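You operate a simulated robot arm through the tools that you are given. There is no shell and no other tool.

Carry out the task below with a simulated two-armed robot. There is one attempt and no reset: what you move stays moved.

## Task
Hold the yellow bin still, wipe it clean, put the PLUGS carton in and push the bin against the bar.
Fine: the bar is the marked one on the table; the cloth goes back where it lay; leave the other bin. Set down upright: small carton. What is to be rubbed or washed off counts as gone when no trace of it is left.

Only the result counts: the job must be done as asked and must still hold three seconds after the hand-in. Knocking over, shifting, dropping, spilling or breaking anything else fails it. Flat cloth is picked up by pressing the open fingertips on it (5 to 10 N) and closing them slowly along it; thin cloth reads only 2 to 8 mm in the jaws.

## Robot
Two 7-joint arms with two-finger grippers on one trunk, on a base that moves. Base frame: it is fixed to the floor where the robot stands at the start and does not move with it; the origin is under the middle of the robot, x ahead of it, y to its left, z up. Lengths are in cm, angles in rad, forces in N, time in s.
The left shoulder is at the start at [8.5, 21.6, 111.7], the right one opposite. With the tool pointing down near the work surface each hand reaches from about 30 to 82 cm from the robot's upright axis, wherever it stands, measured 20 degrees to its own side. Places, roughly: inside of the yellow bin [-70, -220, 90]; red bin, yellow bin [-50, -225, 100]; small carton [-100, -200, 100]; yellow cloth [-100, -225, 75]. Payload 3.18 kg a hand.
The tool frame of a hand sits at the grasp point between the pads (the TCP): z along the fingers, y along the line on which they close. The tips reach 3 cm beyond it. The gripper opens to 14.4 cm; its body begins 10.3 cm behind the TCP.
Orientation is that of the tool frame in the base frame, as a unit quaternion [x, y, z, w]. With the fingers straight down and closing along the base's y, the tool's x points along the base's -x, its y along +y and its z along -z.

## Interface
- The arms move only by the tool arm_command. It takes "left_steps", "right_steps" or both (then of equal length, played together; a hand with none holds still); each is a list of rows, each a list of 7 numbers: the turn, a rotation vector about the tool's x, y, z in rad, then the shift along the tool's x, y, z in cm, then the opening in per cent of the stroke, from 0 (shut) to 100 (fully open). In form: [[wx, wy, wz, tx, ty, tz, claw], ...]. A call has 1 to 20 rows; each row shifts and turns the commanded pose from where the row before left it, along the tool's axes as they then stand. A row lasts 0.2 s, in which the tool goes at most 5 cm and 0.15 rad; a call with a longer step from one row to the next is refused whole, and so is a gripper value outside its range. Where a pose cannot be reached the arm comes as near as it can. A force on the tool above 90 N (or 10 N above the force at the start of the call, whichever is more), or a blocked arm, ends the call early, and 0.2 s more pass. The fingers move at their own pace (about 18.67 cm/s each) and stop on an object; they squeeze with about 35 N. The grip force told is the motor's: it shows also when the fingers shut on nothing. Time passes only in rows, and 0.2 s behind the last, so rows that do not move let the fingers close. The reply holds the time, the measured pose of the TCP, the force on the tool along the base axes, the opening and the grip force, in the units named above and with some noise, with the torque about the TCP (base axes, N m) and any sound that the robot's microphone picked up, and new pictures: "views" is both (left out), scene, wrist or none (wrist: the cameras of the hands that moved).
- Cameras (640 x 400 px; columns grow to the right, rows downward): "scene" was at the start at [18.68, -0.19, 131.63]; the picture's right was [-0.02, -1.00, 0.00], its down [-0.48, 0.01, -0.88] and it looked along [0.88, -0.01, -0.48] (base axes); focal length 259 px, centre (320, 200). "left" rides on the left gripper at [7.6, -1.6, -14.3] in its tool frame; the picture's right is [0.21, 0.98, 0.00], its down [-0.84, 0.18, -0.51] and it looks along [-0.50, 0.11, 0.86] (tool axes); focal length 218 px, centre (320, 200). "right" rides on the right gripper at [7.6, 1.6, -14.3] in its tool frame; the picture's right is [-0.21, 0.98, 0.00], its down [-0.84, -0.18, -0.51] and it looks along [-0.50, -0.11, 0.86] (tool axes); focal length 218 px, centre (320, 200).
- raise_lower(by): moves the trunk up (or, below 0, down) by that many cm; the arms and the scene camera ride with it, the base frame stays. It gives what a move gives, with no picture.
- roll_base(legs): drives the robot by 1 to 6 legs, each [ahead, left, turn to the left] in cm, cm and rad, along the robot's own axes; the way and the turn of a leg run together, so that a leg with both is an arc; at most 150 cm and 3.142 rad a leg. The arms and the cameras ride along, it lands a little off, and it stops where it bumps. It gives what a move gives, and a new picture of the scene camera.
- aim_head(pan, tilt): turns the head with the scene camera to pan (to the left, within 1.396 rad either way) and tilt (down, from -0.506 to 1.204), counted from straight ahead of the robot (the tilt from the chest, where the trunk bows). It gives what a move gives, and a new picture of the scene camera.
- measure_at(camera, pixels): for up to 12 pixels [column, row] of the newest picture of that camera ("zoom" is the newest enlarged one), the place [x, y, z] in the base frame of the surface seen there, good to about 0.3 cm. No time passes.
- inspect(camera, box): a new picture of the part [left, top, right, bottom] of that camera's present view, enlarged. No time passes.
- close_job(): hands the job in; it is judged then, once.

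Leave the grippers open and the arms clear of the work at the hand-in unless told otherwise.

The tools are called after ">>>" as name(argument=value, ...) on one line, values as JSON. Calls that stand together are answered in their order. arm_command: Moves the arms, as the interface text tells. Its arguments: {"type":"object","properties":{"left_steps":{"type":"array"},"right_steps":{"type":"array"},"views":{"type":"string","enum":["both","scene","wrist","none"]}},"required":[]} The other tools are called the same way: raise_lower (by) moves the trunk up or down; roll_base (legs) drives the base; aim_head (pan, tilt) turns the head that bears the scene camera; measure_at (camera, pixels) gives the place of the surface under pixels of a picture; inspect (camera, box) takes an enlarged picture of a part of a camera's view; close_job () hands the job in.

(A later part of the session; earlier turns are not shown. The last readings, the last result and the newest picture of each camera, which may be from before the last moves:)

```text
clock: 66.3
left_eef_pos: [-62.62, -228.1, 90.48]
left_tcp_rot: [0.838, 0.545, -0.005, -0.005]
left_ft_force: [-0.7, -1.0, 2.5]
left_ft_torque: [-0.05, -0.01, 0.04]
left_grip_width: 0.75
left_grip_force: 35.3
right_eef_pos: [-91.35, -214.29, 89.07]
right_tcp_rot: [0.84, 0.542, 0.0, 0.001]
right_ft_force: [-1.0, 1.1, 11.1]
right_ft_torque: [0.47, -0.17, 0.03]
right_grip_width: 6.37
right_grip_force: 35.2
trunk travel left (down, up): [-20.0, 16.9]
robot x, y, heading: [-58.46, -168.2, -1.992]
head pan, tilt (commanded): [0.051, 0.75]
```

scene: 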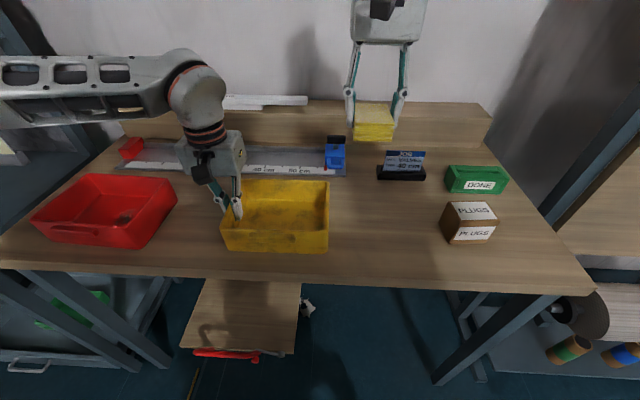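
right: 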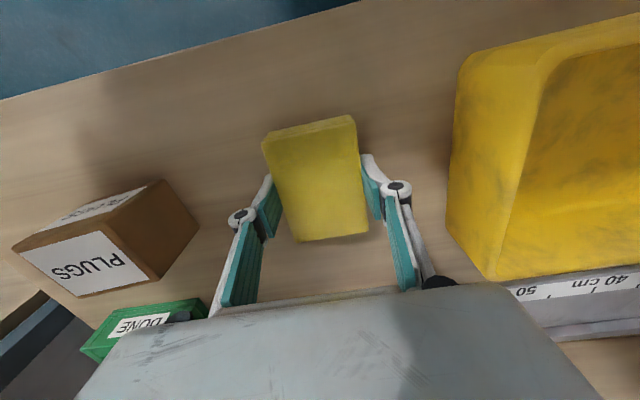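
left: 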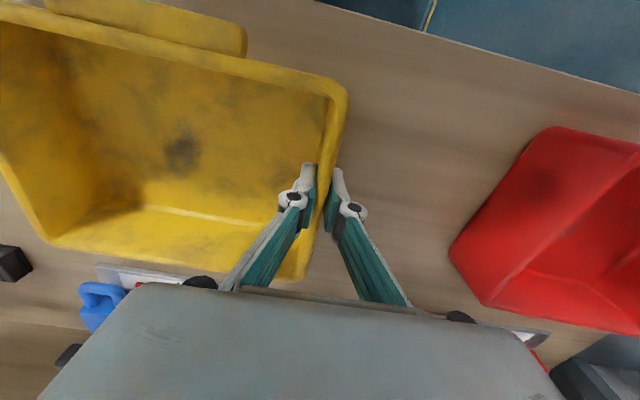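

Contact now reads 11 N. I'll ease off slightly and open the fingers in small steps.

>>> arm_command(right_steps=[[0, 0, 0, 0, 0, -0.08, 0], [0, 0, 0, 0, 0, 0, 46], [0, 0, 0, 0, 0, 0, 50], [0, 0, 0, 0, 0, 0, 56], [0, 0, 0, 0, 0, 0, 64], [0, 0, 0, 0, 0, 0, 72], [0, 0, 0, 0, 0, 0, 75]], views="both")

```text
clock: 67.9
left_eef_pos: [-62.61, -228.05, 90.47]
left_tcp_rot: [0.838, 0.546, -0.004, -0.004]
left_ft_force: [0.9, 1.2, 5.7]
left_ft_torque: [0.07, -0.05, 0.01]
left_grip_width: 0.76
left_grip_force: 34.9
right_eef_pos: [-91.46, -214.27, 89.09]
right_tcp_rot: [0.84, 0.543, 0.0, -0.001]
right_ft_force: [-0.6, -0.5, 0.1]
right_ft_torque: [-0.02, 0.05, 0.05]
right_grip_width: 10.79
right_grip_force: 0.1
trunk travel left (down, up): [-20.0, 16.9]
robot x, y, heading: [-58.46, -168.4, -1.993]
head pan, tilt (commanded): [0.051, 0.75]
```

scene: 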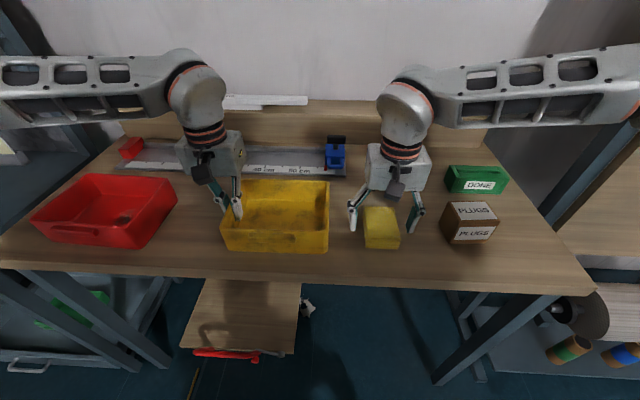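
right: 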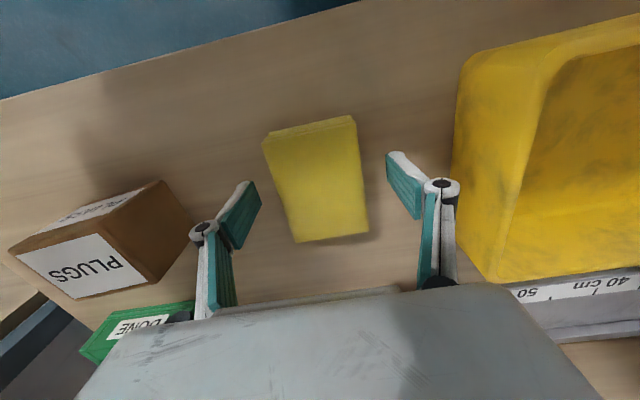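

The cloth is free. I'll raise the right hand straight up 13 cm.

>>> arm_command(right_steps=[[0, 0, 0, 0, 0, -1.5, 75], [0, 0, 0, 0, 0, -2.5, 75], [0, 0, 0, 0, 0, -3, 75], [0, 0, 0, 0, 0, -3, 75], [0, 0, 0, 0, 0, -3, 75], [0, 0, 0, 0, 0, 0, 75]], views="both")

>>> measure_at(camera="scene", pixels=[[366, 210], [379, 210], [392, 210], [366, 224], [396, 224], [369, 236], [384, 236], [398, 236], [369, 246], [384, 246], [398, 246], [362, 224]])

```text
clock: 69.3
left_eef_pos: [-62.52, -228.2, 90.55]
left_tcp_rot: [0.838, 0.545, -0.004, -0.005]
left_ft_force: [1.9, 0.5, 4.8]
left_ft_torque: [0.02, -0.03, 0.02]
left_grip_width: 0.74
left_grip_force: 35.0
right_eef_pos: [-91.36, -214.43, 102.14]
right_tcp_rot: [0.84, 0.543, 0.0, 0.0]
right_ft_force: [0.5, -0.8, 0.6]
right_ft_torque: [0.02, 0.01, 0.02]
right_grip_width: 10.81
right_grip_force: 0.0
trunk travel left (down, up): [-20.0, 16.9]
robot x, y, heading: [-58.57, -168.55, -1.993]
head pan, tilt (commanded): [0.051, 0.75]
```

scene: 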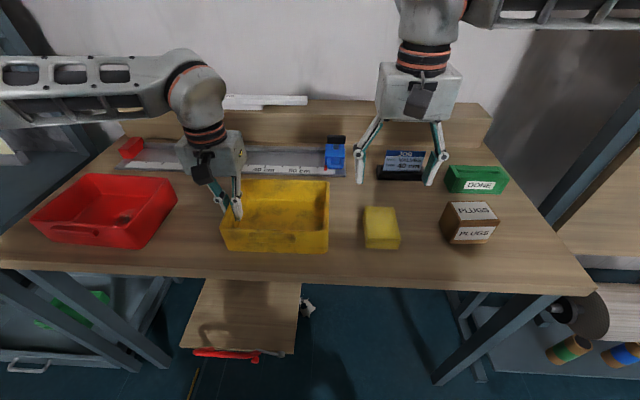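
right: 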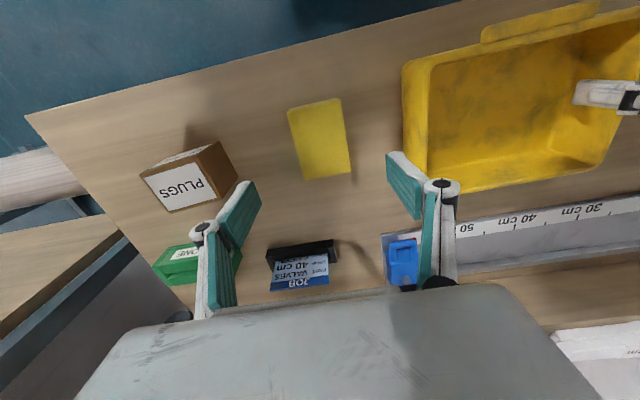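

```text
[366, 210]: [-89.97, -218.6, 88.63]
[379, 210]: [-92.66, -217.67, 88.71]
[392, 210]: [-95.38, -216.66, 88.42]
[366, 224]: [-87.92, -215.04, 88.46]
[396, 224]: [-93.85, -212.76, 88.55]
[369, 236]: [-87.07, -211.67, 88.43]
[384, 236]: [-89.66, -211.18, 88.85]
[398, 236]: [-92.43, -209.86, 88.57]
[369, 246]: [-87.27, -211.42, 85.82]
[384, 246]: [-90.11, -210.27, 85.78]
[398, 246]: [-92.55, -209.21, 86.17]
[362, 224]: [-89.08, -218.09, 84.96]
```

The cloth is back within 0.3 cm of where it lay. Next is the PLUGS carton: I'll enlarge it and measure its corners.

>>> inspect(camera="scene", box=[430, 190, 510, 250])

>>> measure_at(camera="scene", pixels=[[450, 204], [485, 204], [497, 218], [463, 220], [474, 212], [455, 210], [492, 210], [453, 238], [486, 240], [445, 220], [470, 232], [442, 223]])

>>> inspect(camera="right", box=[120, 120, 280, 220])

>>> measure_at(camera="right", pixels=[[147, 178], [188, 163], [211, 192], [172, 206], [180, 185], [215, 145], [235, 178], [145, 168], [200, 155], [225, 165]])

```text
6.67 times, centred on (470, 220) of scene
```

zoom: 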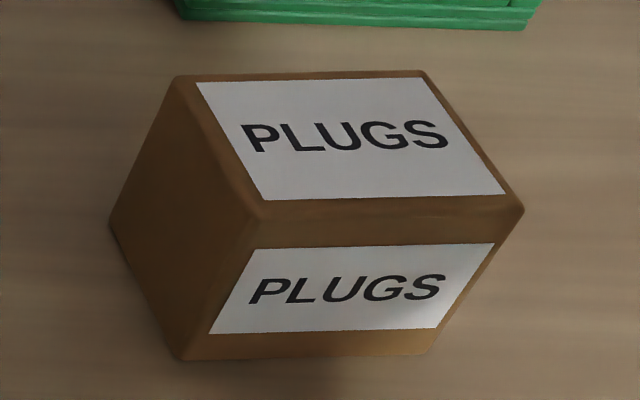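

```text
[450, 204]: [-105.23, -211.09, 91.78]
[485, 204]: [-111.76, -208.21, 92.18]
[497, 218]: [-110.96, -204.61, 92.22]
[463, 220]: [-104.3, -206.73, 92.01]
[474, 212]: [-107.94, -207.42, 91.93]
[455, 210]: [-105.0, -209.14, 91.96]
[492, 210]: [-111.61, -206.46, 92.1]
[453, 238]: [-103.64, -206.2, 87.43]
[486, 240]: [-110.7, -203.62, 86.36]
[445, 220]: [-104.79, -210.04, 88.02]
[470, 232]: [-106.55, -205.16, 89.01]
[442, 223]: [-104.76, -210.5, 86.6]
```

```text
4.00 times, centred on (200, 170) of right
```

zoom: 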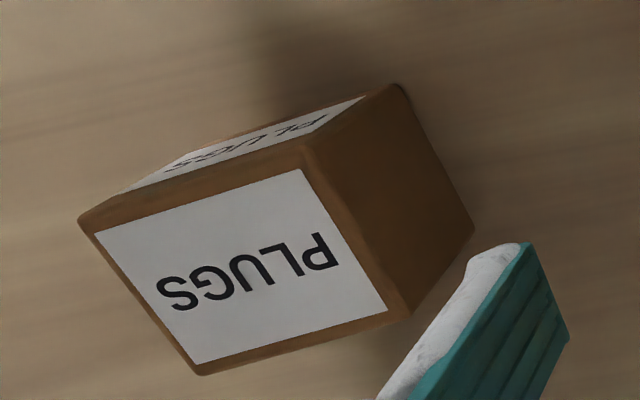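

```text
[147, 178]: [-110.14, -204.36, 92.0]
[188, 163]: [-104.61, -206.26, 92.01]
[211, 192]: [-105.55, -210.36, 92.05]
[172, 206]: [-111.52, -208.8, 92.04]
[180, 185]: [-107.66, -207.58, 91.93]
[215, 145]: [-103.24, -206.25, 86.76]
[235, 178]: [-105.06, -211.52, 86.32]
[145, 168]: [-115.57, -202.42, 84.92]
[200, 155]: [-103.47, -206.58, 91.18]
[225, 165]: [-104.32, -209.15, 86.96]
```

The carton is about 8.2 × 5.9 × 7 cm, centred near [-108.0, -207.7], and turned about 0.09 rad to the left of the bench direction. I'll move the right hand above it, open fully and turn to match.

>>> arm_command(right_steps=[[0, 0, 0, -0.1, -3, 0, 90], [0, 0, 0, -0.1, -4, 0, 95], [0, 0, 0, -0.1, -4, 0, 95], [0, 0, 0, -0.15, -4, 0, 95], [0, 0, 0, -0.15, -2.9, 0, 95], [0, 0, -0.09, 0, 0, 0, 95], [0, 0, 0, 0, 0, 0, 95]], views="both")

```text
clock: 70.9
left_eef_pos: [-62.59, -228.04, 90.49]
left_tcp_rot: [0.838, 0.545, -0.004, -0.005]
left_ft_force: [-1.0, 0.9, 3.8]
left_ft_torque: [-0.04, 0.02, -0.01]
left_grip_width: 0.75
left_grip_force: 34.9
right_eef_pos: [-107.93, -207.42, 102.1]
right_tcp_rot: [0.815, 0.58, 0.001, 0.0]
right_ft_force: [-0.1, 0.1, -0.4]
right_ft_torque: [-0.01, -0.02, -0.01]
right_grip_width: 13.71
right_grip_force: 0.1
trunk travel left (down, up): [-20.0, 16.9]
robot x, y, heading: [-58.97, -168.35, -1.995]
head pan, tilt (commanded): [0.051, 0.75]
```

scene: 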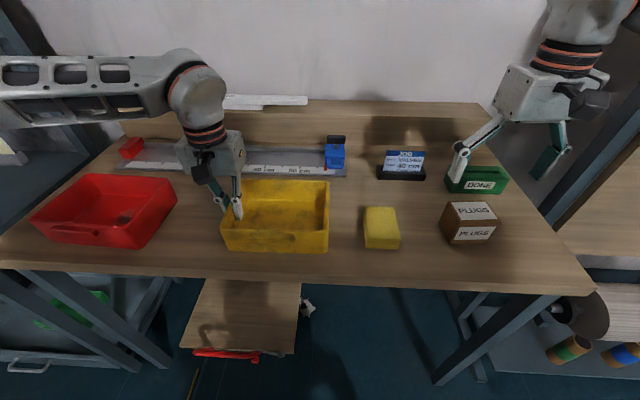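
right: 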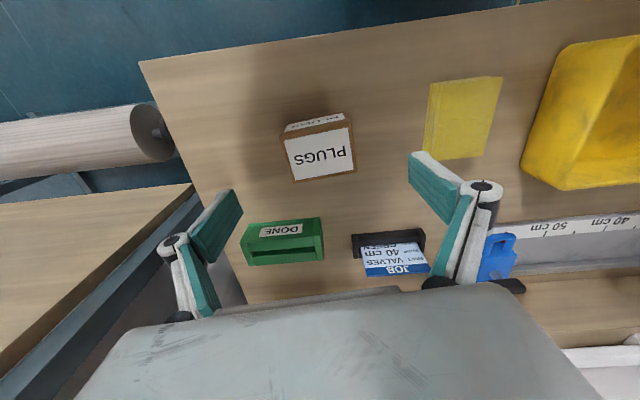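

The hand is aligned with the carton, whose label sits centred at (320,152) in the right picture. I'll check the carton's edges from here.

>>> measure_at(camera="right", pixels=[[288, 142], [344, 130], [352, 170], [296, 181], [320, 155], [284, 135], [347, 122], [291, 160], [350, 150], [320, 130], [324, 175], [356, 150]])

>>> inspect(camera="right", box=[240, 90, 400, 190])

```text
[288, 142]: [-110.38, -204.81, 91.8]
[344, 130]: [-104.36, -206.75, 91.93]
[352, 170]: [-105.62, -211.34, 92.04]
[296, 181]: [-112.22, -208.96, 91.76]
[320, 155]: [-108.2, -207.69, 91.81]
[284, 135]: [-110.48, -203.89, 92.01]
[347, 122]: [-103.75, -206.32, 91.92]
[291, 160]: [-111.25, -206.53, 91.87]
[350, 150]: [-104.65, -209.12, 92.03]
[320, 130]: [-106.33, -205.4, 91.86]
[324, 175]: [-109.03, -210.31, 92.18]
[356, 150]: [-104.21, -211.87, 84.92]
```

```text
4.00 times, centred on (320, 140) of right
```

zoom: 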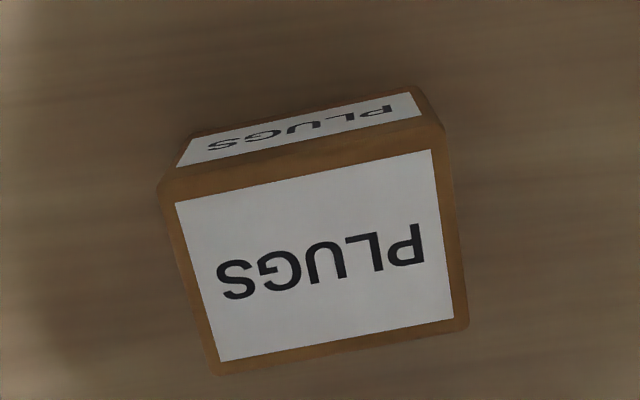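

The hand is centred to within 0.3 cm. I'll descend over the carton with the fingers open, stopping at TCP z≈89.6.

>>> arm_command(right_steps=[[0, 0, 0, -0.3, 0, 2, 95], [0, 0, 0, 0, 0, 3, 95], [0, 0, 0, 0, 0, 3, 95], [0, 0, 0, 0, 0, 2.5, 95], [0, 0, 0, 0, 0, 1.5, 95], [0, 0, 0, 0, 0, 0.5, 95], [0, 0, 0, 0, 0, 0, 95]], views="both")

```text
clock: 72.5
left_eef_pos: [-62.7, -228.09, 90.45]
left_tcp_rot: [0.838, 0.545, -0.004, -0.005]
left_ft_force: [0.4, 0.3, 4.8]
left_ft_torque: [0.07, -0.1, -0.03]
left_grip_width: 0.75
left_grip_force: 34.6
right_eef_pos: [-108.01, -207.74, 89.31]
right_tcp_rot: [0.815, 0.58, 0.0, 0.0]
right_ft_force: [-0.8, 0.3, 0.3]
right_ft_torque: [-0.04, 0.01, -0.01]
right_grip_width: 13.69
right_grip_force: 0.0
trunk travel left (down, up): [-20.0, 16.9]
robot x, y, heading: [-58.47, -168.49, -1.992]
head pan, tilt (commanded): [0.051, 0.75]
```

scene: 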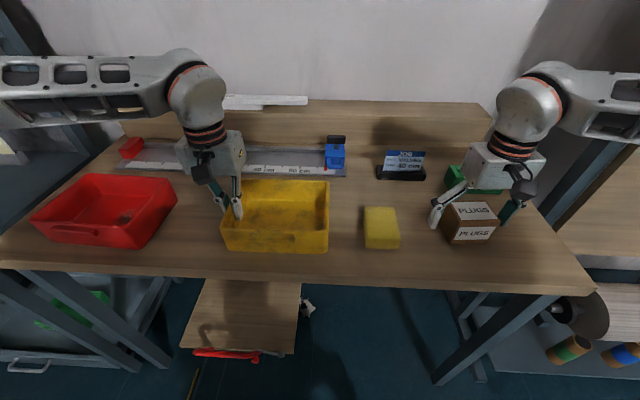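
right: 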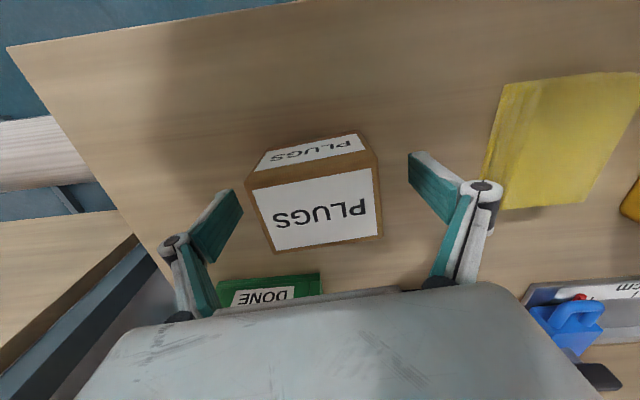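

The carton stands between the fingers. I'll close gently in steps.

>>> arm_command(right_steps=[[0, 0, 0, 0, 0, 0, 80], [0, 0, 0, 0, 0, 0, 70], [0, 0, 0, 0, 0, 0, 62], [0, 0, 0, 0, 0, 0, 56], [0, 0, 0, 0, 0, 0, 50], [0, 0, 0, 0, 0, 0, 40], [0, 0, 0, 0, 0, 0, 20], [0, 0, 0, 0, 0, 0, 0], [0, 0, 0, 0, 0, 0, 0]], views="wrist")

```text
clock: 74.5
left_eef_pos: [-62.58, -228.04, 90.54]
left_tcp_rot: [0.838, 0.546, -0.004, -0.004]
left_ft_force: [0.8, -0.6, 1.7]
left_ft_torque: [0.02, 0.02, -0.02]
left_grip_width: 0.71
left_grip_force: 35.0
right_eef_pos: [-107.93, -207.78, 89.41]
right_tcp_rot: [0.815, 0.58, 0.0, 0.0]
right_ft_force: [-2.4, 1.4, 4.3]
right_ft_torque: [0.04, 0.1, -0.01]
right_grip_width: 8.13
right_grip_force: 35.2
trunk travel left (down, up): [-20.0, 16.9]
robot x, y, heading: [-58.98, -168.57, -1.99]
head pan, tilt (commanded): [0.051, 0.75]
```

right: 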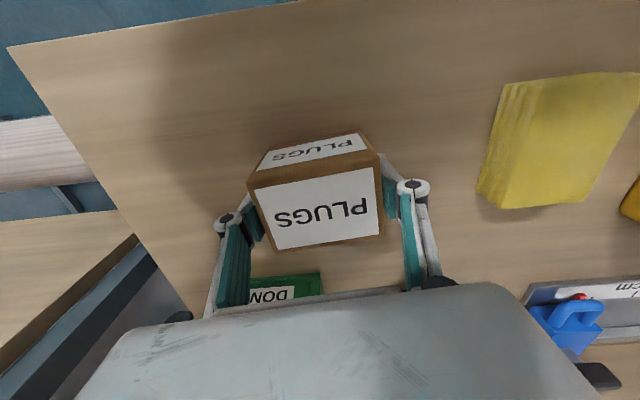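

The carton is gripped, 8.1 cm wide at 35 N. I'll lift it straight up to z≈102.

>>> arm_command(right_steps=[[0, 0, 0, 0, 0, -0.8, 0], [0, 0, 0, 0, 0, -2, 0], [0, 0, 0, 0, 0, -3, 0], [0, 0, 0, 0, 0, -3.5, 0], [0, 0, 0, 0, 0, -3.2, 0], [0, 0, 0.09, 0, 0, 0, 0], [0, 0, 0, 0, 0, 0, 0]], views="both")

```text
clock: 76.1
left_eef_pos: [-62.52, -228.14, 90.33]
left_tcp_rot: [0.838, 0.545, -0.004, -0.005]
left_ft_force: [1.4, 0.7, 3.9]
left_ft_torque: [0.06, -0.06, -0.02]
left_grip_width: 0.75
left_grip_force: 35.2
right_eef_pos: [-108.03, -207.69, 101.97]
right_tcp_rot: [0.84, 0.542, 0.001, 0.0]
right_ft_force: [0.9, -0.8, -2.8]
right_ft_torque: [-0.02, -0.01, 0.0]
right_grip_width: 8.13
right_grip_force: 35.4
trunk travel left (down, up): [-20.0, 16.9]
robot x, y, heading: [-58.59, -168.5, -1.993]
head pan, tilt (commanded): [0.051, 0.75]
```

scene: 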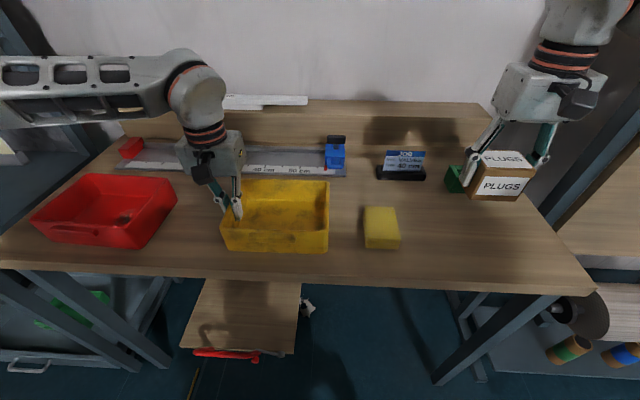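
right: 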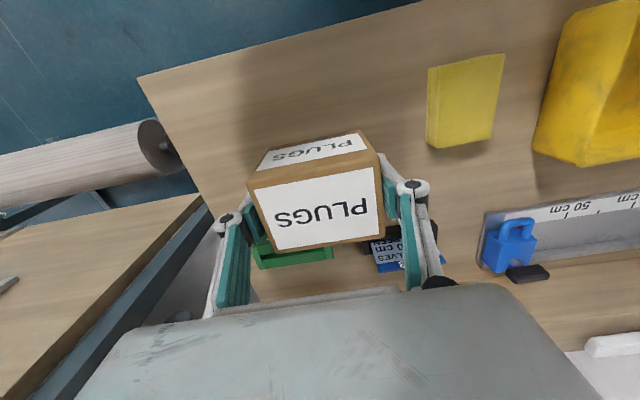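

The carton is level in the grip. I'll carry it left over the bin to l≈23.3, at this height above everything.

>>> arm_command(right_steps=[[0, 0, 0, 0, 2.5, 0, 0], [0, 0, 0, 0, 4, 0, 0], [0, 0, 0, -0.1, 4.5, 0, 0], [0, 0, 0, -0.1, 4.5, 0, 0], [0, 0, 0, -0.1, 4.5, 0, 0], [0, 0, 0, -0.1, 4.5, 0, 0], [0, 0, 0, 0, 4.5, 0, 0], [0, 0, 0, 0, 4, 0, 0], [0, 0, 0, 0, 3, 0, 0], [0, 0, 0, 0, 1.4, 0, 0], [0, 0, 0, 0, 0, 0, 0]], views="both")

```text
clock: 78.5
left_eef_pos: [-62.58, -228.16, 90.4]
left_tcp_rot: [0.839, 0.545, -0.004, -0.005]
left_ft_force: [1.2, -0.3, 5.2]
left_ft_torque: [-0.02, -0.01, -0.01]
left_grip_width: 0.75
left_grip_force: 35.1
right_eef_pos: [-74.1, -223.45, 102.01]
right_tcp_rot: [0.84, 0.543, 0.0, 0.0]
right_ft_force: [-0.5, 0.4, -2.4]
right_ft_torque: [-0.01, -0.02, -0.02]
right_grip_width: 8.13
right_grip_force: 34.9
trunk travel left (down, up): [-20.0, 16.9]
robot x, y, heading: [-58.84, -168.17, -1.992]
head pan, tilt (commanded): [0.051, 0.75]
```

scene: 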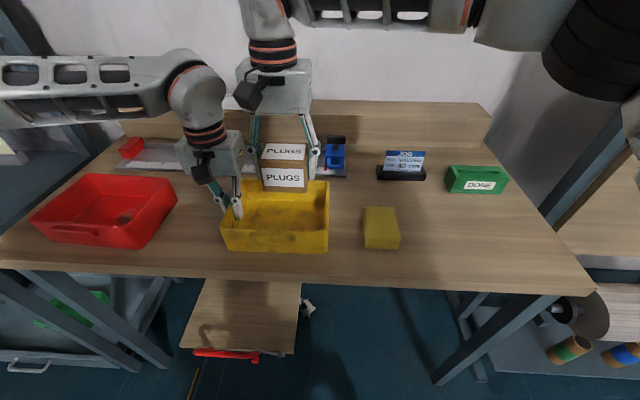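
right: 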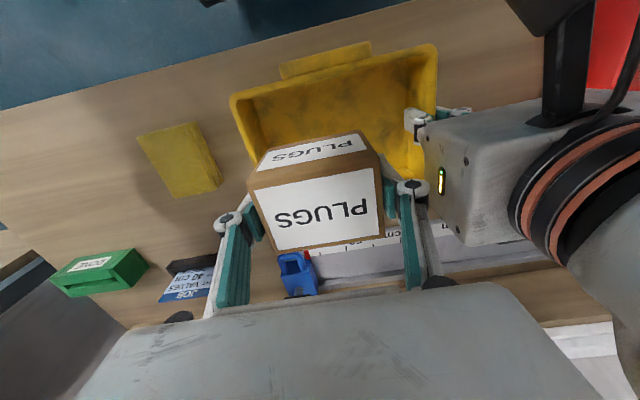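

The carton is over the bin at l≈23.3, f≈234.3. I'll lower it to about 0.6 cm above the bin floor.

>>> arm_command(right_steps=[[0, 0, 0, 0, 0, 2.5, 0], [0, 0, 0, 0, 0, 3, 0], [0, 0, 0, 0, 0, 2.7, 0], [0, 0, 0, 0, 0, 2, 0], [0, 0, 0, 0, 0, 1, 0], [0, 0, 0, 0, 0, 0, 0]], views="both")

```text
clock: 79.9
left_eef_pos: [-62.66, -227.92, 90.39]
left_tcp_rot: [0.838, 0.545, -0.004, -0.004]
left_ft_force: [2.5, -1.7, 6.1]
left_ft_torque: [0.06, -0.08, 0.01]
left_grip_width: 0.74
left_grip_force: 35.4
right_eef_pos: [-73.92, -223.57, 90.72]
right_tcp_rot: [0.84, 0.543, -0.001, 0.0]
right_ft_force: [-0.3, 0.0, -3.0]
right_ft_torque: [-0.03, 0.02, 0.01]
right_grip_width: 8.14
right_grip_force: 34.9
trunk travel left (down, up): [-20.0, 16.9]
robot x, y, heading: [-58.94, -168.13, -1.994]
head pan, tilt (commanded): [0.051, 0.75]
```

scene: 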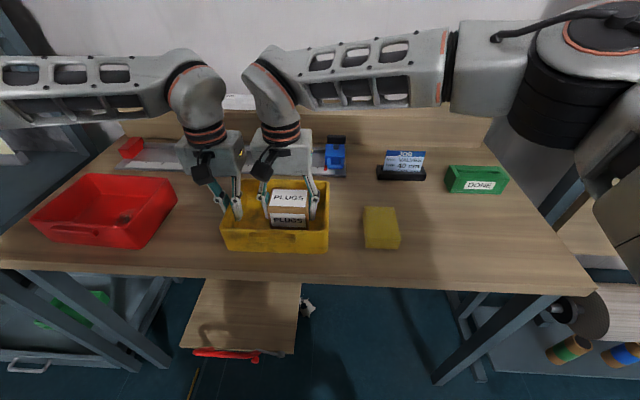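
right: 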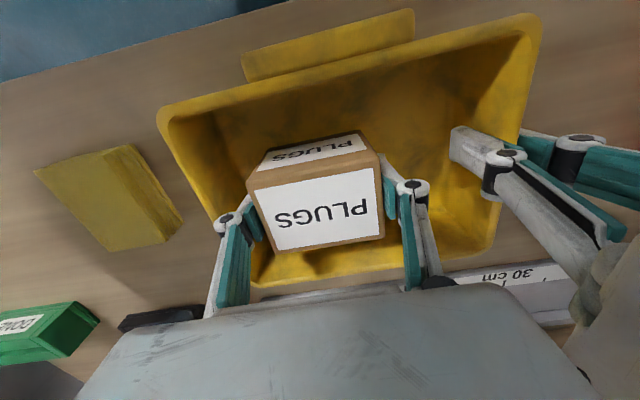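

The carton is inside the bin with no contact yet. I'll ease it down in small steps until it touches.

>>> arm_command(right_steps=[[0, 0, 0, 0, 0, 0.2, 0], [0, 0, 0, 0, 0, 0.15, 0], [0, 0, 0, 0, 0, 0.1, 0], [0, 0, 0, 0, 0, 0, 0]], views="none")

```text
clock: 80.9
left_eef_pos: [-62.65, -228.13, 90.47]
left_tcp_rot: [0.838, 0.545, -0.005, -0.005]
left_ft_force: [2.3, -0.9, 4.3]
left_ft_torque: [-0.04, -0.04, 0.02]
left_grip_width: 0.74
left_grip_force: 34.6
right_eef_pos: [-74.03, -223.62, 90.47]
right_tcp_rot: [0.84, 0.542, 0.001, 0.0]
right_ft_force: [0.0, 0.1, -3.0]
right_ft_torque: [-0.01, -0.03, -0.04]
right_grip_width: 8.12
right_grip_force: 35.1
trunk travel left (down, up): [-20.0, 16.9]
robot x, y, heading: [-58.78, -168.02, -1.996]
head pan, tilt (commanded): [0.051, 0.75]
```

>>> arm_command(right_steps=[[0, 0, 0, 0, 0, 0.1, 0], [0, 0, 0, 0, 0, 0.1, 0], [0, 0, 0, 0, 0, 0, 0]], views="none")

```text
clock: 81.7
left_eef_pos: [-62.64, -228.11, 90.42]
left_tcp_rot: [0.838, 0.545, -0.004, -0.005]
left_ft_force: [-0.5, -1.0, 0.7]
left_ft_torque: [-0.05, 0.03, 0.02]
left_grip_width: 0.72
left_grip_force: 35.0
right_eef_pos: [-73.93, -223.5, 90.35]
right_tcp_rot: [0.84, 0.543, 0.0, 0.001]
right_ft_force: [-0.2, -4.0, 7.8]
right_ft_torque: [0.15, 0.03, -0.02]
right_grip_width: 8.14
right_grip_force: 35.0
trunk travel left (down, up): [-20.0, 16.9]
robot x, y, heading: [-59.0, -168.5, -1.995]
head pan, tilt (commanded): [0.051, 0.75]
```

The carton now rests on the bin floor with about 8 N. I'll open just enough to let go: to 64 %, about 0.5 cm clear on each side, so as not to touch the bin wall.

>>> arm_command(right_steps=[[0, 0, 0, 0, 0, -0.05, 50], [0, 0, 0, 0, 0, 0, 57], [0, 0, 0, 0, 0, 0, 59], [0, 0, 0, 0, 0, 0, 62], [0, 0, 0, 0, 0, 0, 64], [0, 0, 0, 0, 0, 0, 64]], views="both")

```text
clock: 83.1
left_eef_pos: [-62.6, -228.07, 90.44]
left_tcp_rot: [0.838, 0.546, -0.004, -0.004]
left_ft_force: [-0.1, 0.1, 3.0]
left_ft_torque: [-0.07, -0.01, 0.02]
left_grip_width: 0.73
left_grip_force: 34.9
right_eef_pos: [-73.99, -223.3, 90.23]
right_tcp_rot: [0.84, 0.543, 0.0, 0.0]
right_ft_force: [-0.4, -0.7, 0.6]
right_ft_torque: [0.0, 0.02, -0.02]
right_grip_width: 9.22
right_grip_force: 0.1
trunk travel left (down, up): [-20.0, 16.9]
robot x, y, heading: [-59.03, -168.24, -1.99]
head pan, tilt (commanded): [0.051, 0.75]
```

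scene: 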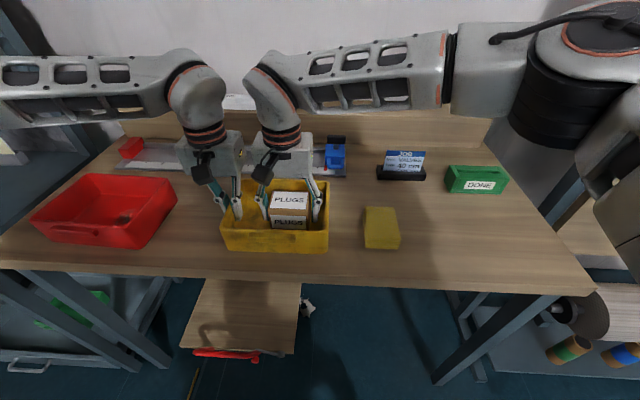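
right: 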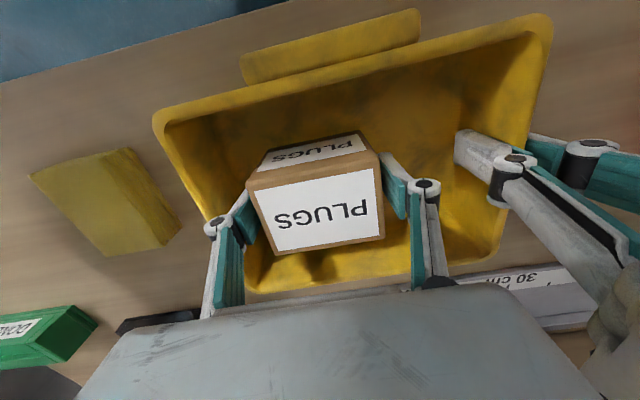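

The carton is free and upright. I'll raise the right hand straight up, keeping the opening unchanged.

>>> arm_command(right_steps=[[0, 0, 0, 0, 0, -1, 64], [0, 0, 0, 0, 0, -2, 64], [0, 0, 0, 0, 0, -3, 64], [0, 0, 0, 0, 0, -3, 64], [0, 0, 0, 0, 0, -3, 64], [0, 0, 0, 0, 0, 0, 64]], views="both")

```text
clock: 84.5
left_eef_pos: [-62.61, -227.99, 90.39]
left_tcp_rot: [0.838, 0.546, -0.005, -0.005]
left_ft_force: [1.5, 0.6, 2.1]
left_ft_torque: [-0.03, 0.0, 0.03]
left_grip_width: 0.75
left_grip_force: 35.0
right_eef_pos: [-74.26, -223.66, 102.13]
right_tcp_rot: [0.841, 0.541, 0.001, 0.0]
right_ft_force: [0.1, 0.6, -0.6]
right_ft_torque: [0.01, 0.02, 0.01]
right_grip_width: 9.21
right_grip_force: 0.1
trunk travel left (down, up): [-20.0, 16.9]
robot x, y, heading: [-58.91, -168.33, -1.994]
head pan, tilt (commanded): [0.051, 0.75]
```

scene: 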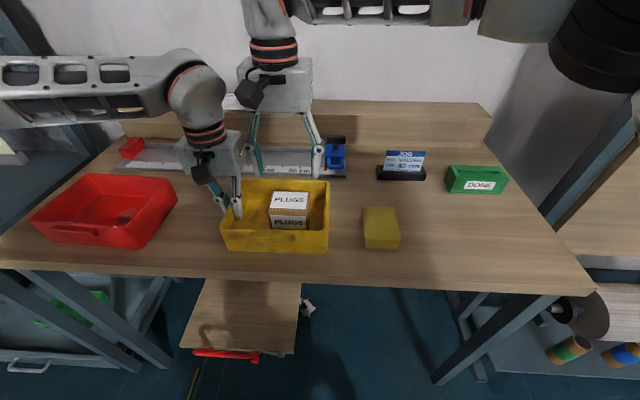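
right: 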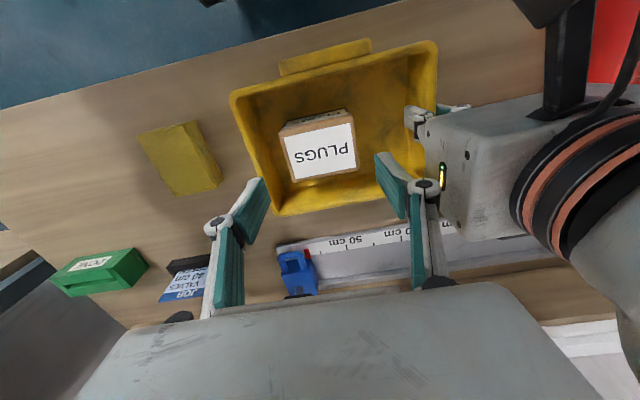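

The carton stands upright in the bin on its own. I'll take the right hand away to the right and back, well clear.

>>> arm_command(right_steps=[[0, 0, 0, 0, -3, -0.5, 64], [0, 0, 0, 0, -4, -0.5, 64], [0, 0, 0, 0.5, -4.5, 0, 64], [0, 0, 0, 1, -4.5, 0, 64], [0, 0, 0, 2, -4, 0, 64], [0, 0, 0, 2, -4, 0, 64], [0, 0, 0, 2, -4, 0, 64], [0, 0, 0, 2, -3, 0, 64], [0, 0, 0, 0, 0, 0, 64]], views="scene")

```text
clock: 86.5
left_eef_pos: [-62.59, -227.99, 90.34]
left_tcp_rot: [0.839, 0.544, -0.004, -0.004]
left_ft_force: [-0.4, -0.5, 1.6]
left_ft_torque: [0.11, 0.02, -0.03]
left_grip_width: 0.76
left_grip_force: 35.2
right_eef_pos: [-98.7, -202.11, 103.45]
right_tcp_rot: [0.84, 0.542, 0.001, 0.0]
right_ft_force: [0.0, -1.2, -0.2]
right_ft_torque: [-0.02, 0.04, -0.01]
right_grip_width: 9.21
right_grip_force: 0.2
trunk travel left (down, up): [-20.0, 16.9]
robot x, y, heading: [-58.94, -168.43, -1.994]
head pan, tilt (commanded): [0.051, 0.75]
```

scene: 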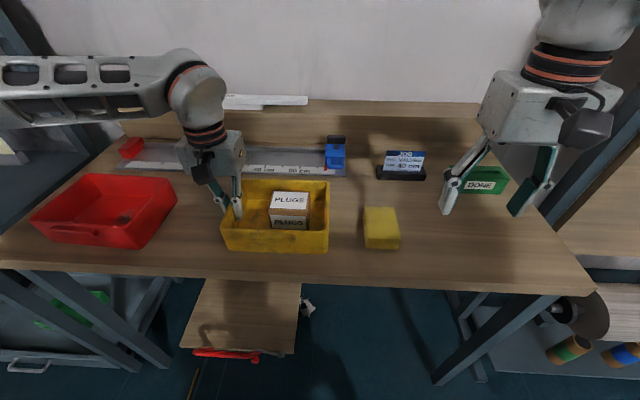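

Now I'll open the left gripper to let go of the wall, then raise the left hand straight up.

>>> arm_command(left_steps=[[0, 0, 0, 0, 0, 0, 10], [0, 0, 0, 0, 0, 0, 20], [0, 0, 0, 0, 0, 0, 30], [0, 0, 0, 0, 0, 0, 30], [0, 0, 0, 0, 0, -1, 30], [0, 0, 0, 0, 0, -2, 30], [0, 0, 0, 0, 0, -3, 30], [0, 0, 0, 0, 0, -4, 30], [0, 0, 0, 0, 0, -4, 30], [0, 0, 0, 0, 0, 0, 30]], views="both")

>>> measure_at(camera="scene", pixels=[[328, 182], [328, 195], [328, 210], [290, 180], [260, 180], [255, 230], [295, 235], [241, 182], [234, 196], [227, 210], [288, 200], [288, 222]])

```text
clock: 88.7
left_eef_pos: [-62.31, -228.03, 104.39]
left_tcp_rot: [0.839, 0.545, -0.003, -0.005]
left_ft_force: [-0.2, 1.1, -1.1]
left_ft_torque: [0.02, 0.02, -0.01]
left_grip_width: 4.32
left_grip_force: 0.1
right_eef_pos: [-98.63, -202.29, 103.39]
right_tcp_rot: [0.84, 0.543, 0.001, -0.001]
right_ft_force: [-0.2, -0.4, -0.6]
right_ft_torque: [0.0, 0.01, -0.03]
right_grip_width: 9.24
right_grip_force: 0.1
trunk travel left (down, up): [-20.0, 16.9]
robot x, y, heading: [-58.95, -168.34, -1.995]
head pan, tilt (commanded): [0.051, 0.75]
```

scene: 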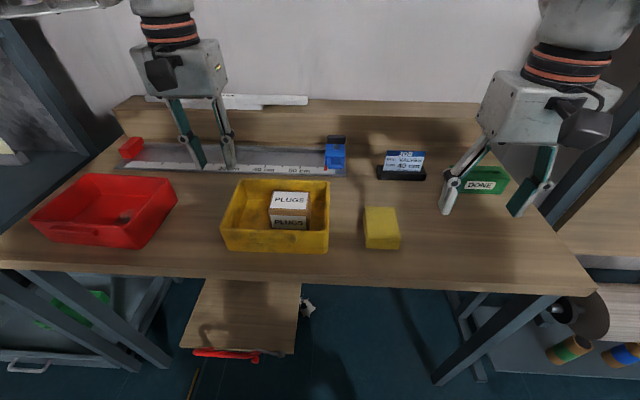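
left: 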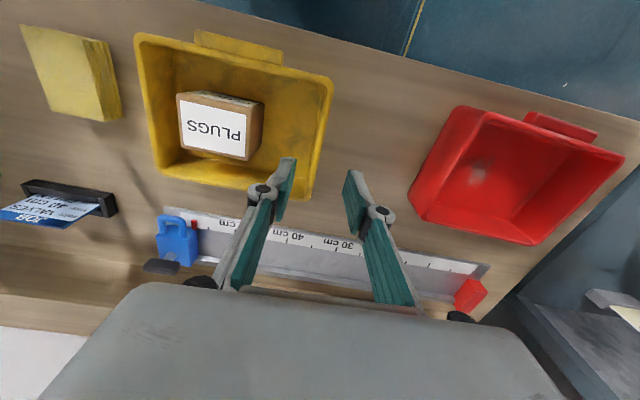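

```text
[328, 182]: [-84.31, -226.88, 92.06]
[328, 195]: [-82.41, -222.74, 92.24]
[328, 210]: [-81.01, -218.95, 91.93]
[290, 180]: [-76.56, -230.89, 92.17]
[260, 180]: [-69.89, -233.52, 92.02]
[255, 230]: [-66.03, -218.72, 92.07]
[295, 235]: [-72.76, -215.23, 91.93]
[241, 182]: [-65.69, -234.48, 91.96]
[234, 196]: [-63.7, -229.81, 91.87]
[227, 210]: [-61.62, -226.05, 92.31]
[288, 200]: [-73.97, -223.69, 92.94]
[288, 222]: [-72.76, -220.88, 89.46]
```

The bin stands flat where it was and the carton is upright in it. With both hands free I'll check the inner front wall: raise the trunk 14 cm for better reach at height, then tilt the left hand back over the bin.

>>> raise_lower(by=14)

>>> arm_command(left_steps=[[0, 0, 0, -2, -1.2, 1, 60], [0, 0, 0, -2, -1.2, 1, 60], [0, 0, 0, -2, -1.2, 1, 60], [0, 0, 0, -2, -1.2, 1, 60], [0, 0.12, 0, 0, 0, 0, 60], [0, 0.12, 0, 0, 0, 0, 60], [0, 0, 0, 0, 0, 0, 60]], views="both")

```text
clock: 90.3
left_eef_pos: [-62.38, -228.14, 118.37]
left_tcp_rot: [0.839, 0.545, -0.004, -0.005]
left_ft_force: [0.7, -0.1, 0.1]
left_ft_torque: [-0.02, -0.01, 0.01]
left_grip_width: 4.31
left_grip_force: 0.1
right_eef_pos: [-98.52, -202.09, 117.1]
right_tcp_rot: [0.84, 0.542, 0.001, -0.001]
right_ft_force: [0.4, -0.2, 0.1]
right_ft_torque: [0.05, -0.02, 0.01]
right_grip_width: 9.24
right_grip_force: 0.1
trunk travel left (down, up): [-34.0, 2.9]
robot x, y, heading: [-59.06, -168.43, -1.993]
head pan, tilt (commanded): [0.051, 0.75]
```

```text
clock: 91.9
left_eef_pos: [-68.31, -232.69, 114.33]
left_tcp_rot: [0.827, 0.561, 0.034, -0.035]
left_ft_force: [0.7, 0.2, -0.3]
left_ft_torque: [0.0, 0.02, -0.05]
left_grip_width: 8.63
left_grip_force: 0.1
left hand out of reach, approached as far as the arm can: row 5, 6
right_eef_pos: [-98.35, -202.12, 117.18]
right_tcp_rot: [0.84, 0.543, 0.0, 0.0]
right_ft_force: [0.2, 0.0, 0.4]
right_ft_torque: [-0.02, 0.04, 0.01]
right_grip_width: 9.22
right_grip_force: 0.0
trunk travel left (down, up): [-34.0, 2.9]
robot x, y, heading: [-58.97, -168.47, -1.995]
head pan, tilt (commanded): [0.051, 0.75]
```

scene: 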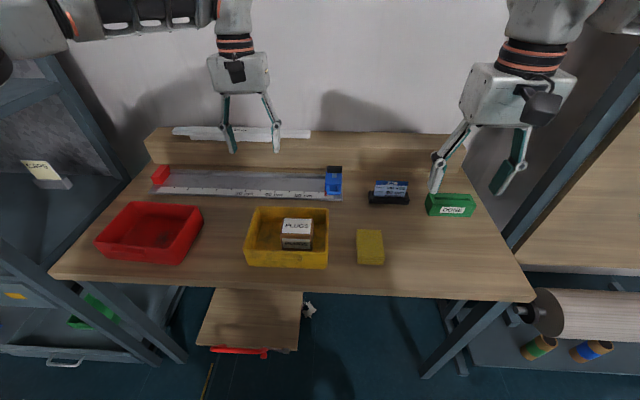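
left: 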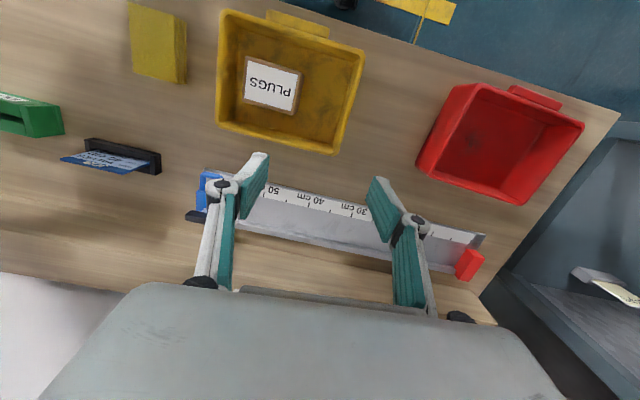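

Now the whole bin interior is in view with the camera slightly beyond the front wall. I'll enlarge it.

>>> inspect(camera="left", box=[200, 0, 380, 112])

>>> inspect(camera="scene", box=[230, 195, 345, 275])

```text
3.56 times, centred on (290, 56) of left
```

zoom: 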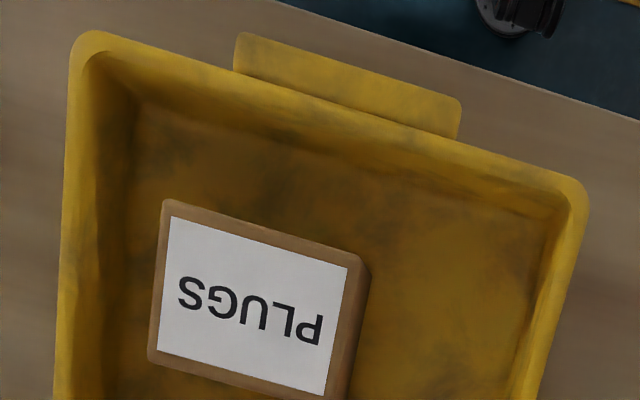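

```text
5.00 times, centred on (288, 235) of scene
```

zoom: 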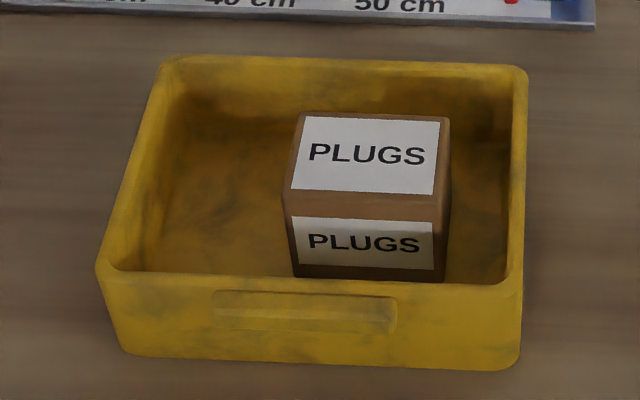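

The inner front wall shows only the same faint wear and no stain. Now the push: I'll measure the handle's extent so the two open fingers can push on the wall on both sides of it.

>>> measure_at(camera="left", pixels=[[268, 14], [326, 31], [298, 20], [225, 14], [358, 55], [290, 30], [340, 40], [240, 16], [270, 20], [322, 38]])

>>> measure_at(camera="scene", pixels=[[275, 253], [310, 254], [290, 250], [290, 258], [260, 255], [320, 258], [290, 266], [256, 262], [324, 265], [275, 248], [250, 250], [328, 250]])

```text
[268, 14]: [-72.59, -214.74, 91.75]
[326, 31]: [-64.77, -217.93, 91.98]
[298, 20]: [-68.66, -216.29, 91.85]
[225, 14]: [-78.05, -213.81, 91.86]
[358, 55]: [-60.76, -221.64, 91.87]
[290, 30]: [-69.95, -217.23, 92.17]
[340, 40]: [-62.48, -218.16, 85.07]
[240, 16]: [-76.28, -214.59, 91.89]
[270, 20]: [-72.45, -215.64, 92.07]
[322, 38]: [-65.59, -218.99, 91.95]
```

```text
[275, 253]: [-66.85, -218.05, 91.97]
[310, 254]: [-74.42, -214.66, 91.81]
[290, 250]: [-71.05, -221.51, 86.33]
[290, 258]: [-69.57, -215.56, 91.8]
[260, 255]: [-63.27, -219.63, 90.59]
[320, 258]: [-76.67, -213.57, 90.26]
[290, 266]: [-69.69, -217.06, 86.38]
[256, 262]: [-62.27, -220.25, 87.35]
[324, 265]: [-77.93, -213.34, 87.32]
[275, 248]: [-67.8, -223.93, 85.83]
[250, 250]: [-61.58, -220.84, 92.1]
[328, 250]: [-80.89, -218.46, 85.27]
```

The front wall is at f≈226.6. The handle spans l 20.5–30.2 and sticks out to f≈224.8. With the hand centred at l 25.4 and opened 90 %, the fingers pass outside the handle. I'll straighten the left hand and bring it in front of the bin, still high.

>>> arm_command(left_steps=[[0, 0, 0, 2, 0, 0, 90], [-0.022, -0.095, 0.044, 0, 0, 0, 90], [0, 0, 0, 3.6, -1.4, 0, 90], [0, 0, 0, 3.6, -1.4, 0, 90], [0, 0, 0, 3.6, -1.4, 0, 90], [0, 0, 0, 3.6, -1.4, 0, 90], [0, 0, 0, 3.4, -1.3, 0, 90], [0, 0, 0, 0, 0, 0, 90]], views="scene")

>>> raise_lower(by=-12)

```text
clock: 93.7
left_eef_pos: [-66.33, -211.73, 114.32]
left_tcp_rot: [0.84, 0.543, 0.0, 0.0]
left_ft_force: [1.1, 0.1, -0.1]
left_ft_torque: [0.05, -0.02, -0.02]
left_grip_width: 12.95
left_grip_force: 0.1
right_eef_pos: [-98.48, -202.15, 117.21]
right_tcp_rot: [0.84, 0.542, 0.001, 0.0]
right_ft_force: [-0.7, 0.0, -0.5]
right_ft_torque: [-0.01, 0.02, 0.0]
right_grip_width: 9.24
right_grip_force: 0.1
trunk travel left (down, up): [-34.0, 2.9]
robot x, y, heading: [-58.92, -168.56, -1.991]
head pan, tilt (commanded): [0.051, 0.75]
```

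scene: 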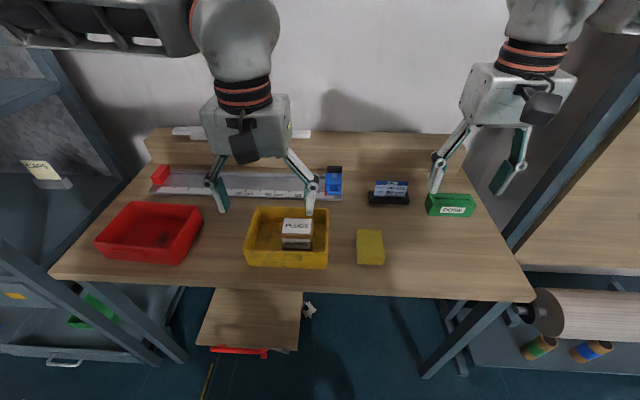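

```text
clock: 95.2
left_eef_pos: [-66.53, -211.75, 102.46]
left_tcp_rot: [0.84, 0.543, -0.001, 0.0]
left_ft_force: [-0.3, 0.4, 0.5]
left_ft_torque: [0.02, -0.04, -0.01]
left_grip_width: 12.97
left_grip_force: 0.1
right_eef_pos: [-98.35, -202.13, 105.37]
right_tcp_rot: [0.84, 0.542, -0.002, 0.0]
right_ft_force: [0.2, 0.5, -0.2]
right_ft_torque: [-0.03, 0.03, -0.01]
right_grip_width: 9.2
right_grip_force: 0.1
trunk travel left (down, up): [-22.0, 14.9]
robot x, y, heading: [-58.91, -168.2, -1.99]
head pan, tilt (commanded): [0.051, 0.75]
```

The left hand is at f 220.5, l 25.4, z 102.5. I'll lower it to about z 90 in front of the bin.

>>> arm_command(left_steps=[[0, 0, 0, 0, 0, 2.5, 90], [0, 0, 0, 0, 0, 3, 90], [0, 0, 0, 0, 0, 3, 90], [0, 0, 0, 0, 0, 2.5, 90], [0, 0, 0, 0, 0, 1.5, 90], [0, 0, 0, 0, 0, 0, 90]], views="both")

```text
clock: 96.6
left_eef_pos: [-66.62, -211.64, 90.01]
left_tcp_rot: [0.84, 0.542, 0.001, 0.0]
left_ft_force: [-0.4, 0.1, 0.8]
left_ft_torque: [-0.02, 0.0, -0.04]
left_grip_width: 12.97
left_grip_force: 0.0
right_eef_pos: [-98.44, -202.11, 105.14]
right_tcp_rot: [0.84, 0.543, 0.0, 0.0]
right_ft_force: [0.4, 0.1, -0.6]
right_ft_torque: [-0.01, -0.01, 0.04]
right_grip_width: 9.23
right_grip_force: 0.0
trunk travel left (down, up): [-22.0, 14.9]
robot x, y, heading: [-59.02, -168.49, -1.995]
head pan, tilt (commanded): [0.051, 0.75]
```

scene: 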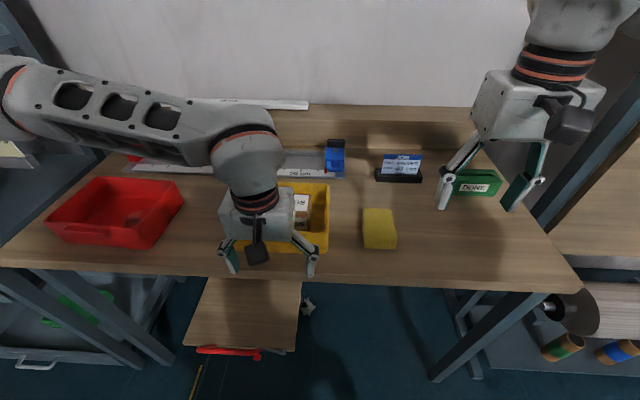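
left: 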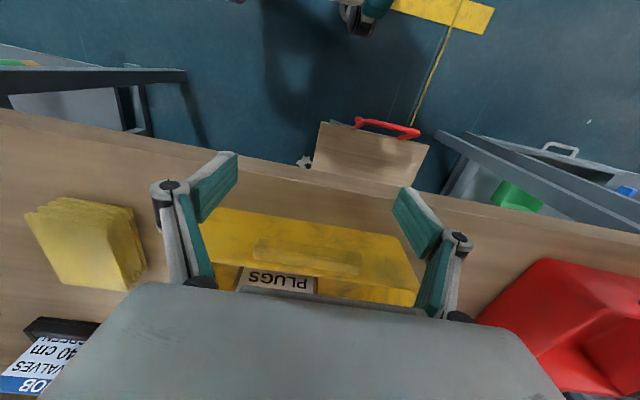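

The fingers are on both sides of the handle, facing the front wall. I'll lower 0.5 cm more and advance 4 cm up to the wall.

>>> arm_command(left_steps=[[0, 0, 0, 0, 0, 0.5, 90], [0, 0, 0, -1, 0, 0, 90], [0, 0, 0, -1, 0, 0, 90], [0, 0, 0, -1, 0, 0, 90], [0, 0, 0, -0.7, 0, 0, 90], [0, 0, 0, 0, 0, 0, 90]], views="both")

```text
clock: 98.0
left_eef_pos: [-68.06, -215.21, 89.35]
left_tcp_rot: [0.84, 0.543, 0.0, 0.0]
left_ft_force: [-0.3, -0.2, 0.4]
left_ft_torque: [-0.02, 0.05, -0.03]
left_grip_width: 12.94
left_grip_force: 0.1
right_eef_pos: [-98.55, -202.13, 105.19]
right_tcp_rot: [0.84, 0.543, 0.001, -0.001]
right_ft_force: [-0.2, 0.0, 0.9]
right_ft_torque: [0.02, 0.0, -0.01]
right_grip_width: 9.23
right_grip_force: 0.0
trunk travel left (down, up): [-22.0, 14.9]
robot x, y, heading: [-58.93, -168.44, -1.994]
head pan, tilt (commanded): [0.051, 0.75]
```

scene: 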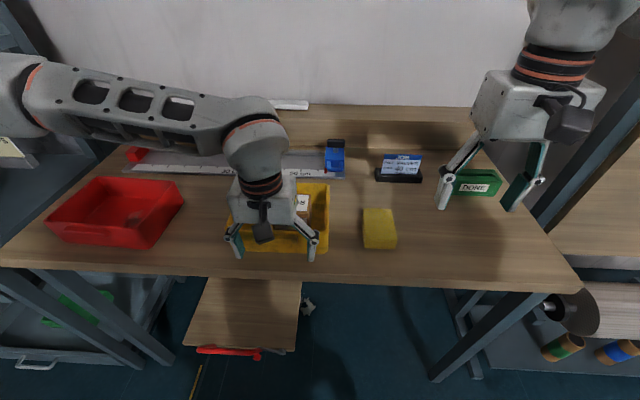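
left: 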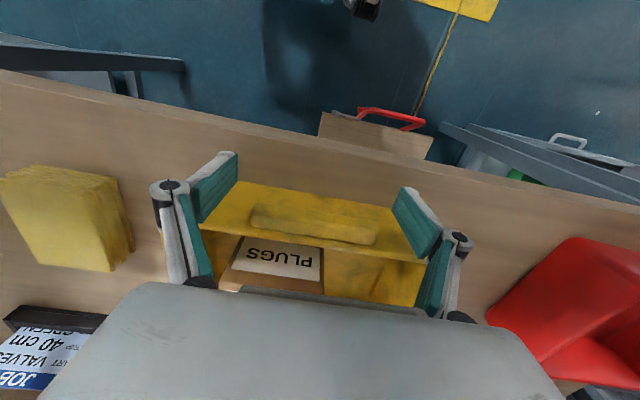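

TCP is at f 224.3 with no contact yet. I'll advance in smaller steps until the fingers touch the wall.

>>> arm_command(left_steps=[[0, 0, 0, -0.4, 0, 0, 90], [0, 0, 0, -0.4, 0, 0, 90], [0, 0, 0, -0.4, 0, 0, 90], [0, 0, 0, -0.4, 0, 0, 90], [0, 0, 0, 0, 0, 0, 90]], views="both")

```text
clock: 99.2
left_eef_pos: [-68.68, -216.5, 89.44]
left_tcp_rot: [0.84, 0.542, 0.0, 0.0]
left_ft_force: [0.5, 1.7, -0.4]
left_ft_torque: [-0.03, 0.03, 0.01]
left_grip_width: 12.99
left_grip_force: 0.3
right_eef_pos: [-98.44, -201.97, 105.24]
right_tcp_rot: [0.84, 0.542, 0.001, 0.0]
right_ft_force: [-0.4, -0.6, 0.8]
right_ft_torque: [0.01, 0.03, 0.0]
right_grip_width: 9.25
right_grip_force: 0.0
trunk travel left (down, up): [-22.0, 14.9]
robot x, y, heading: [-59.13, -168.4, -1.993]
head pan, tilt (commanded): [0.051, 0.75]
```

scene: 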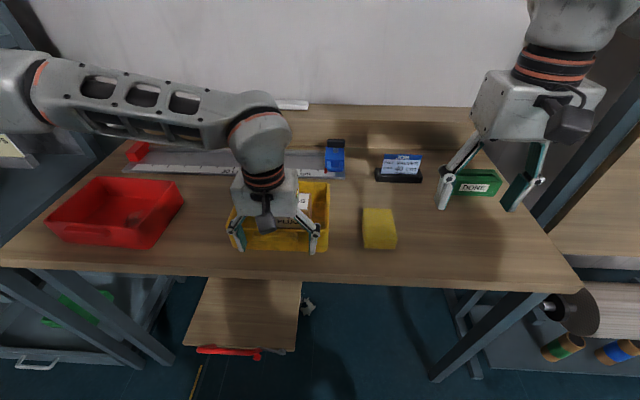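
left: 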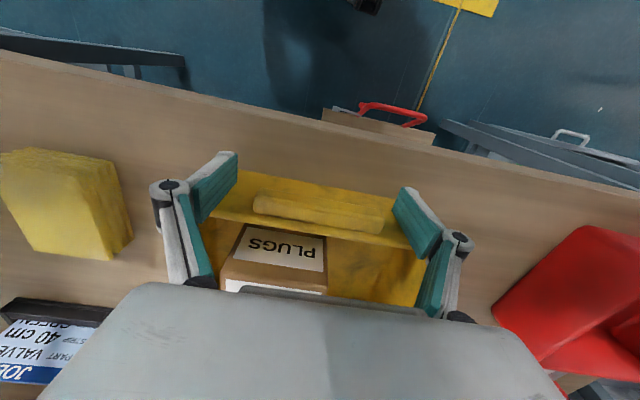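

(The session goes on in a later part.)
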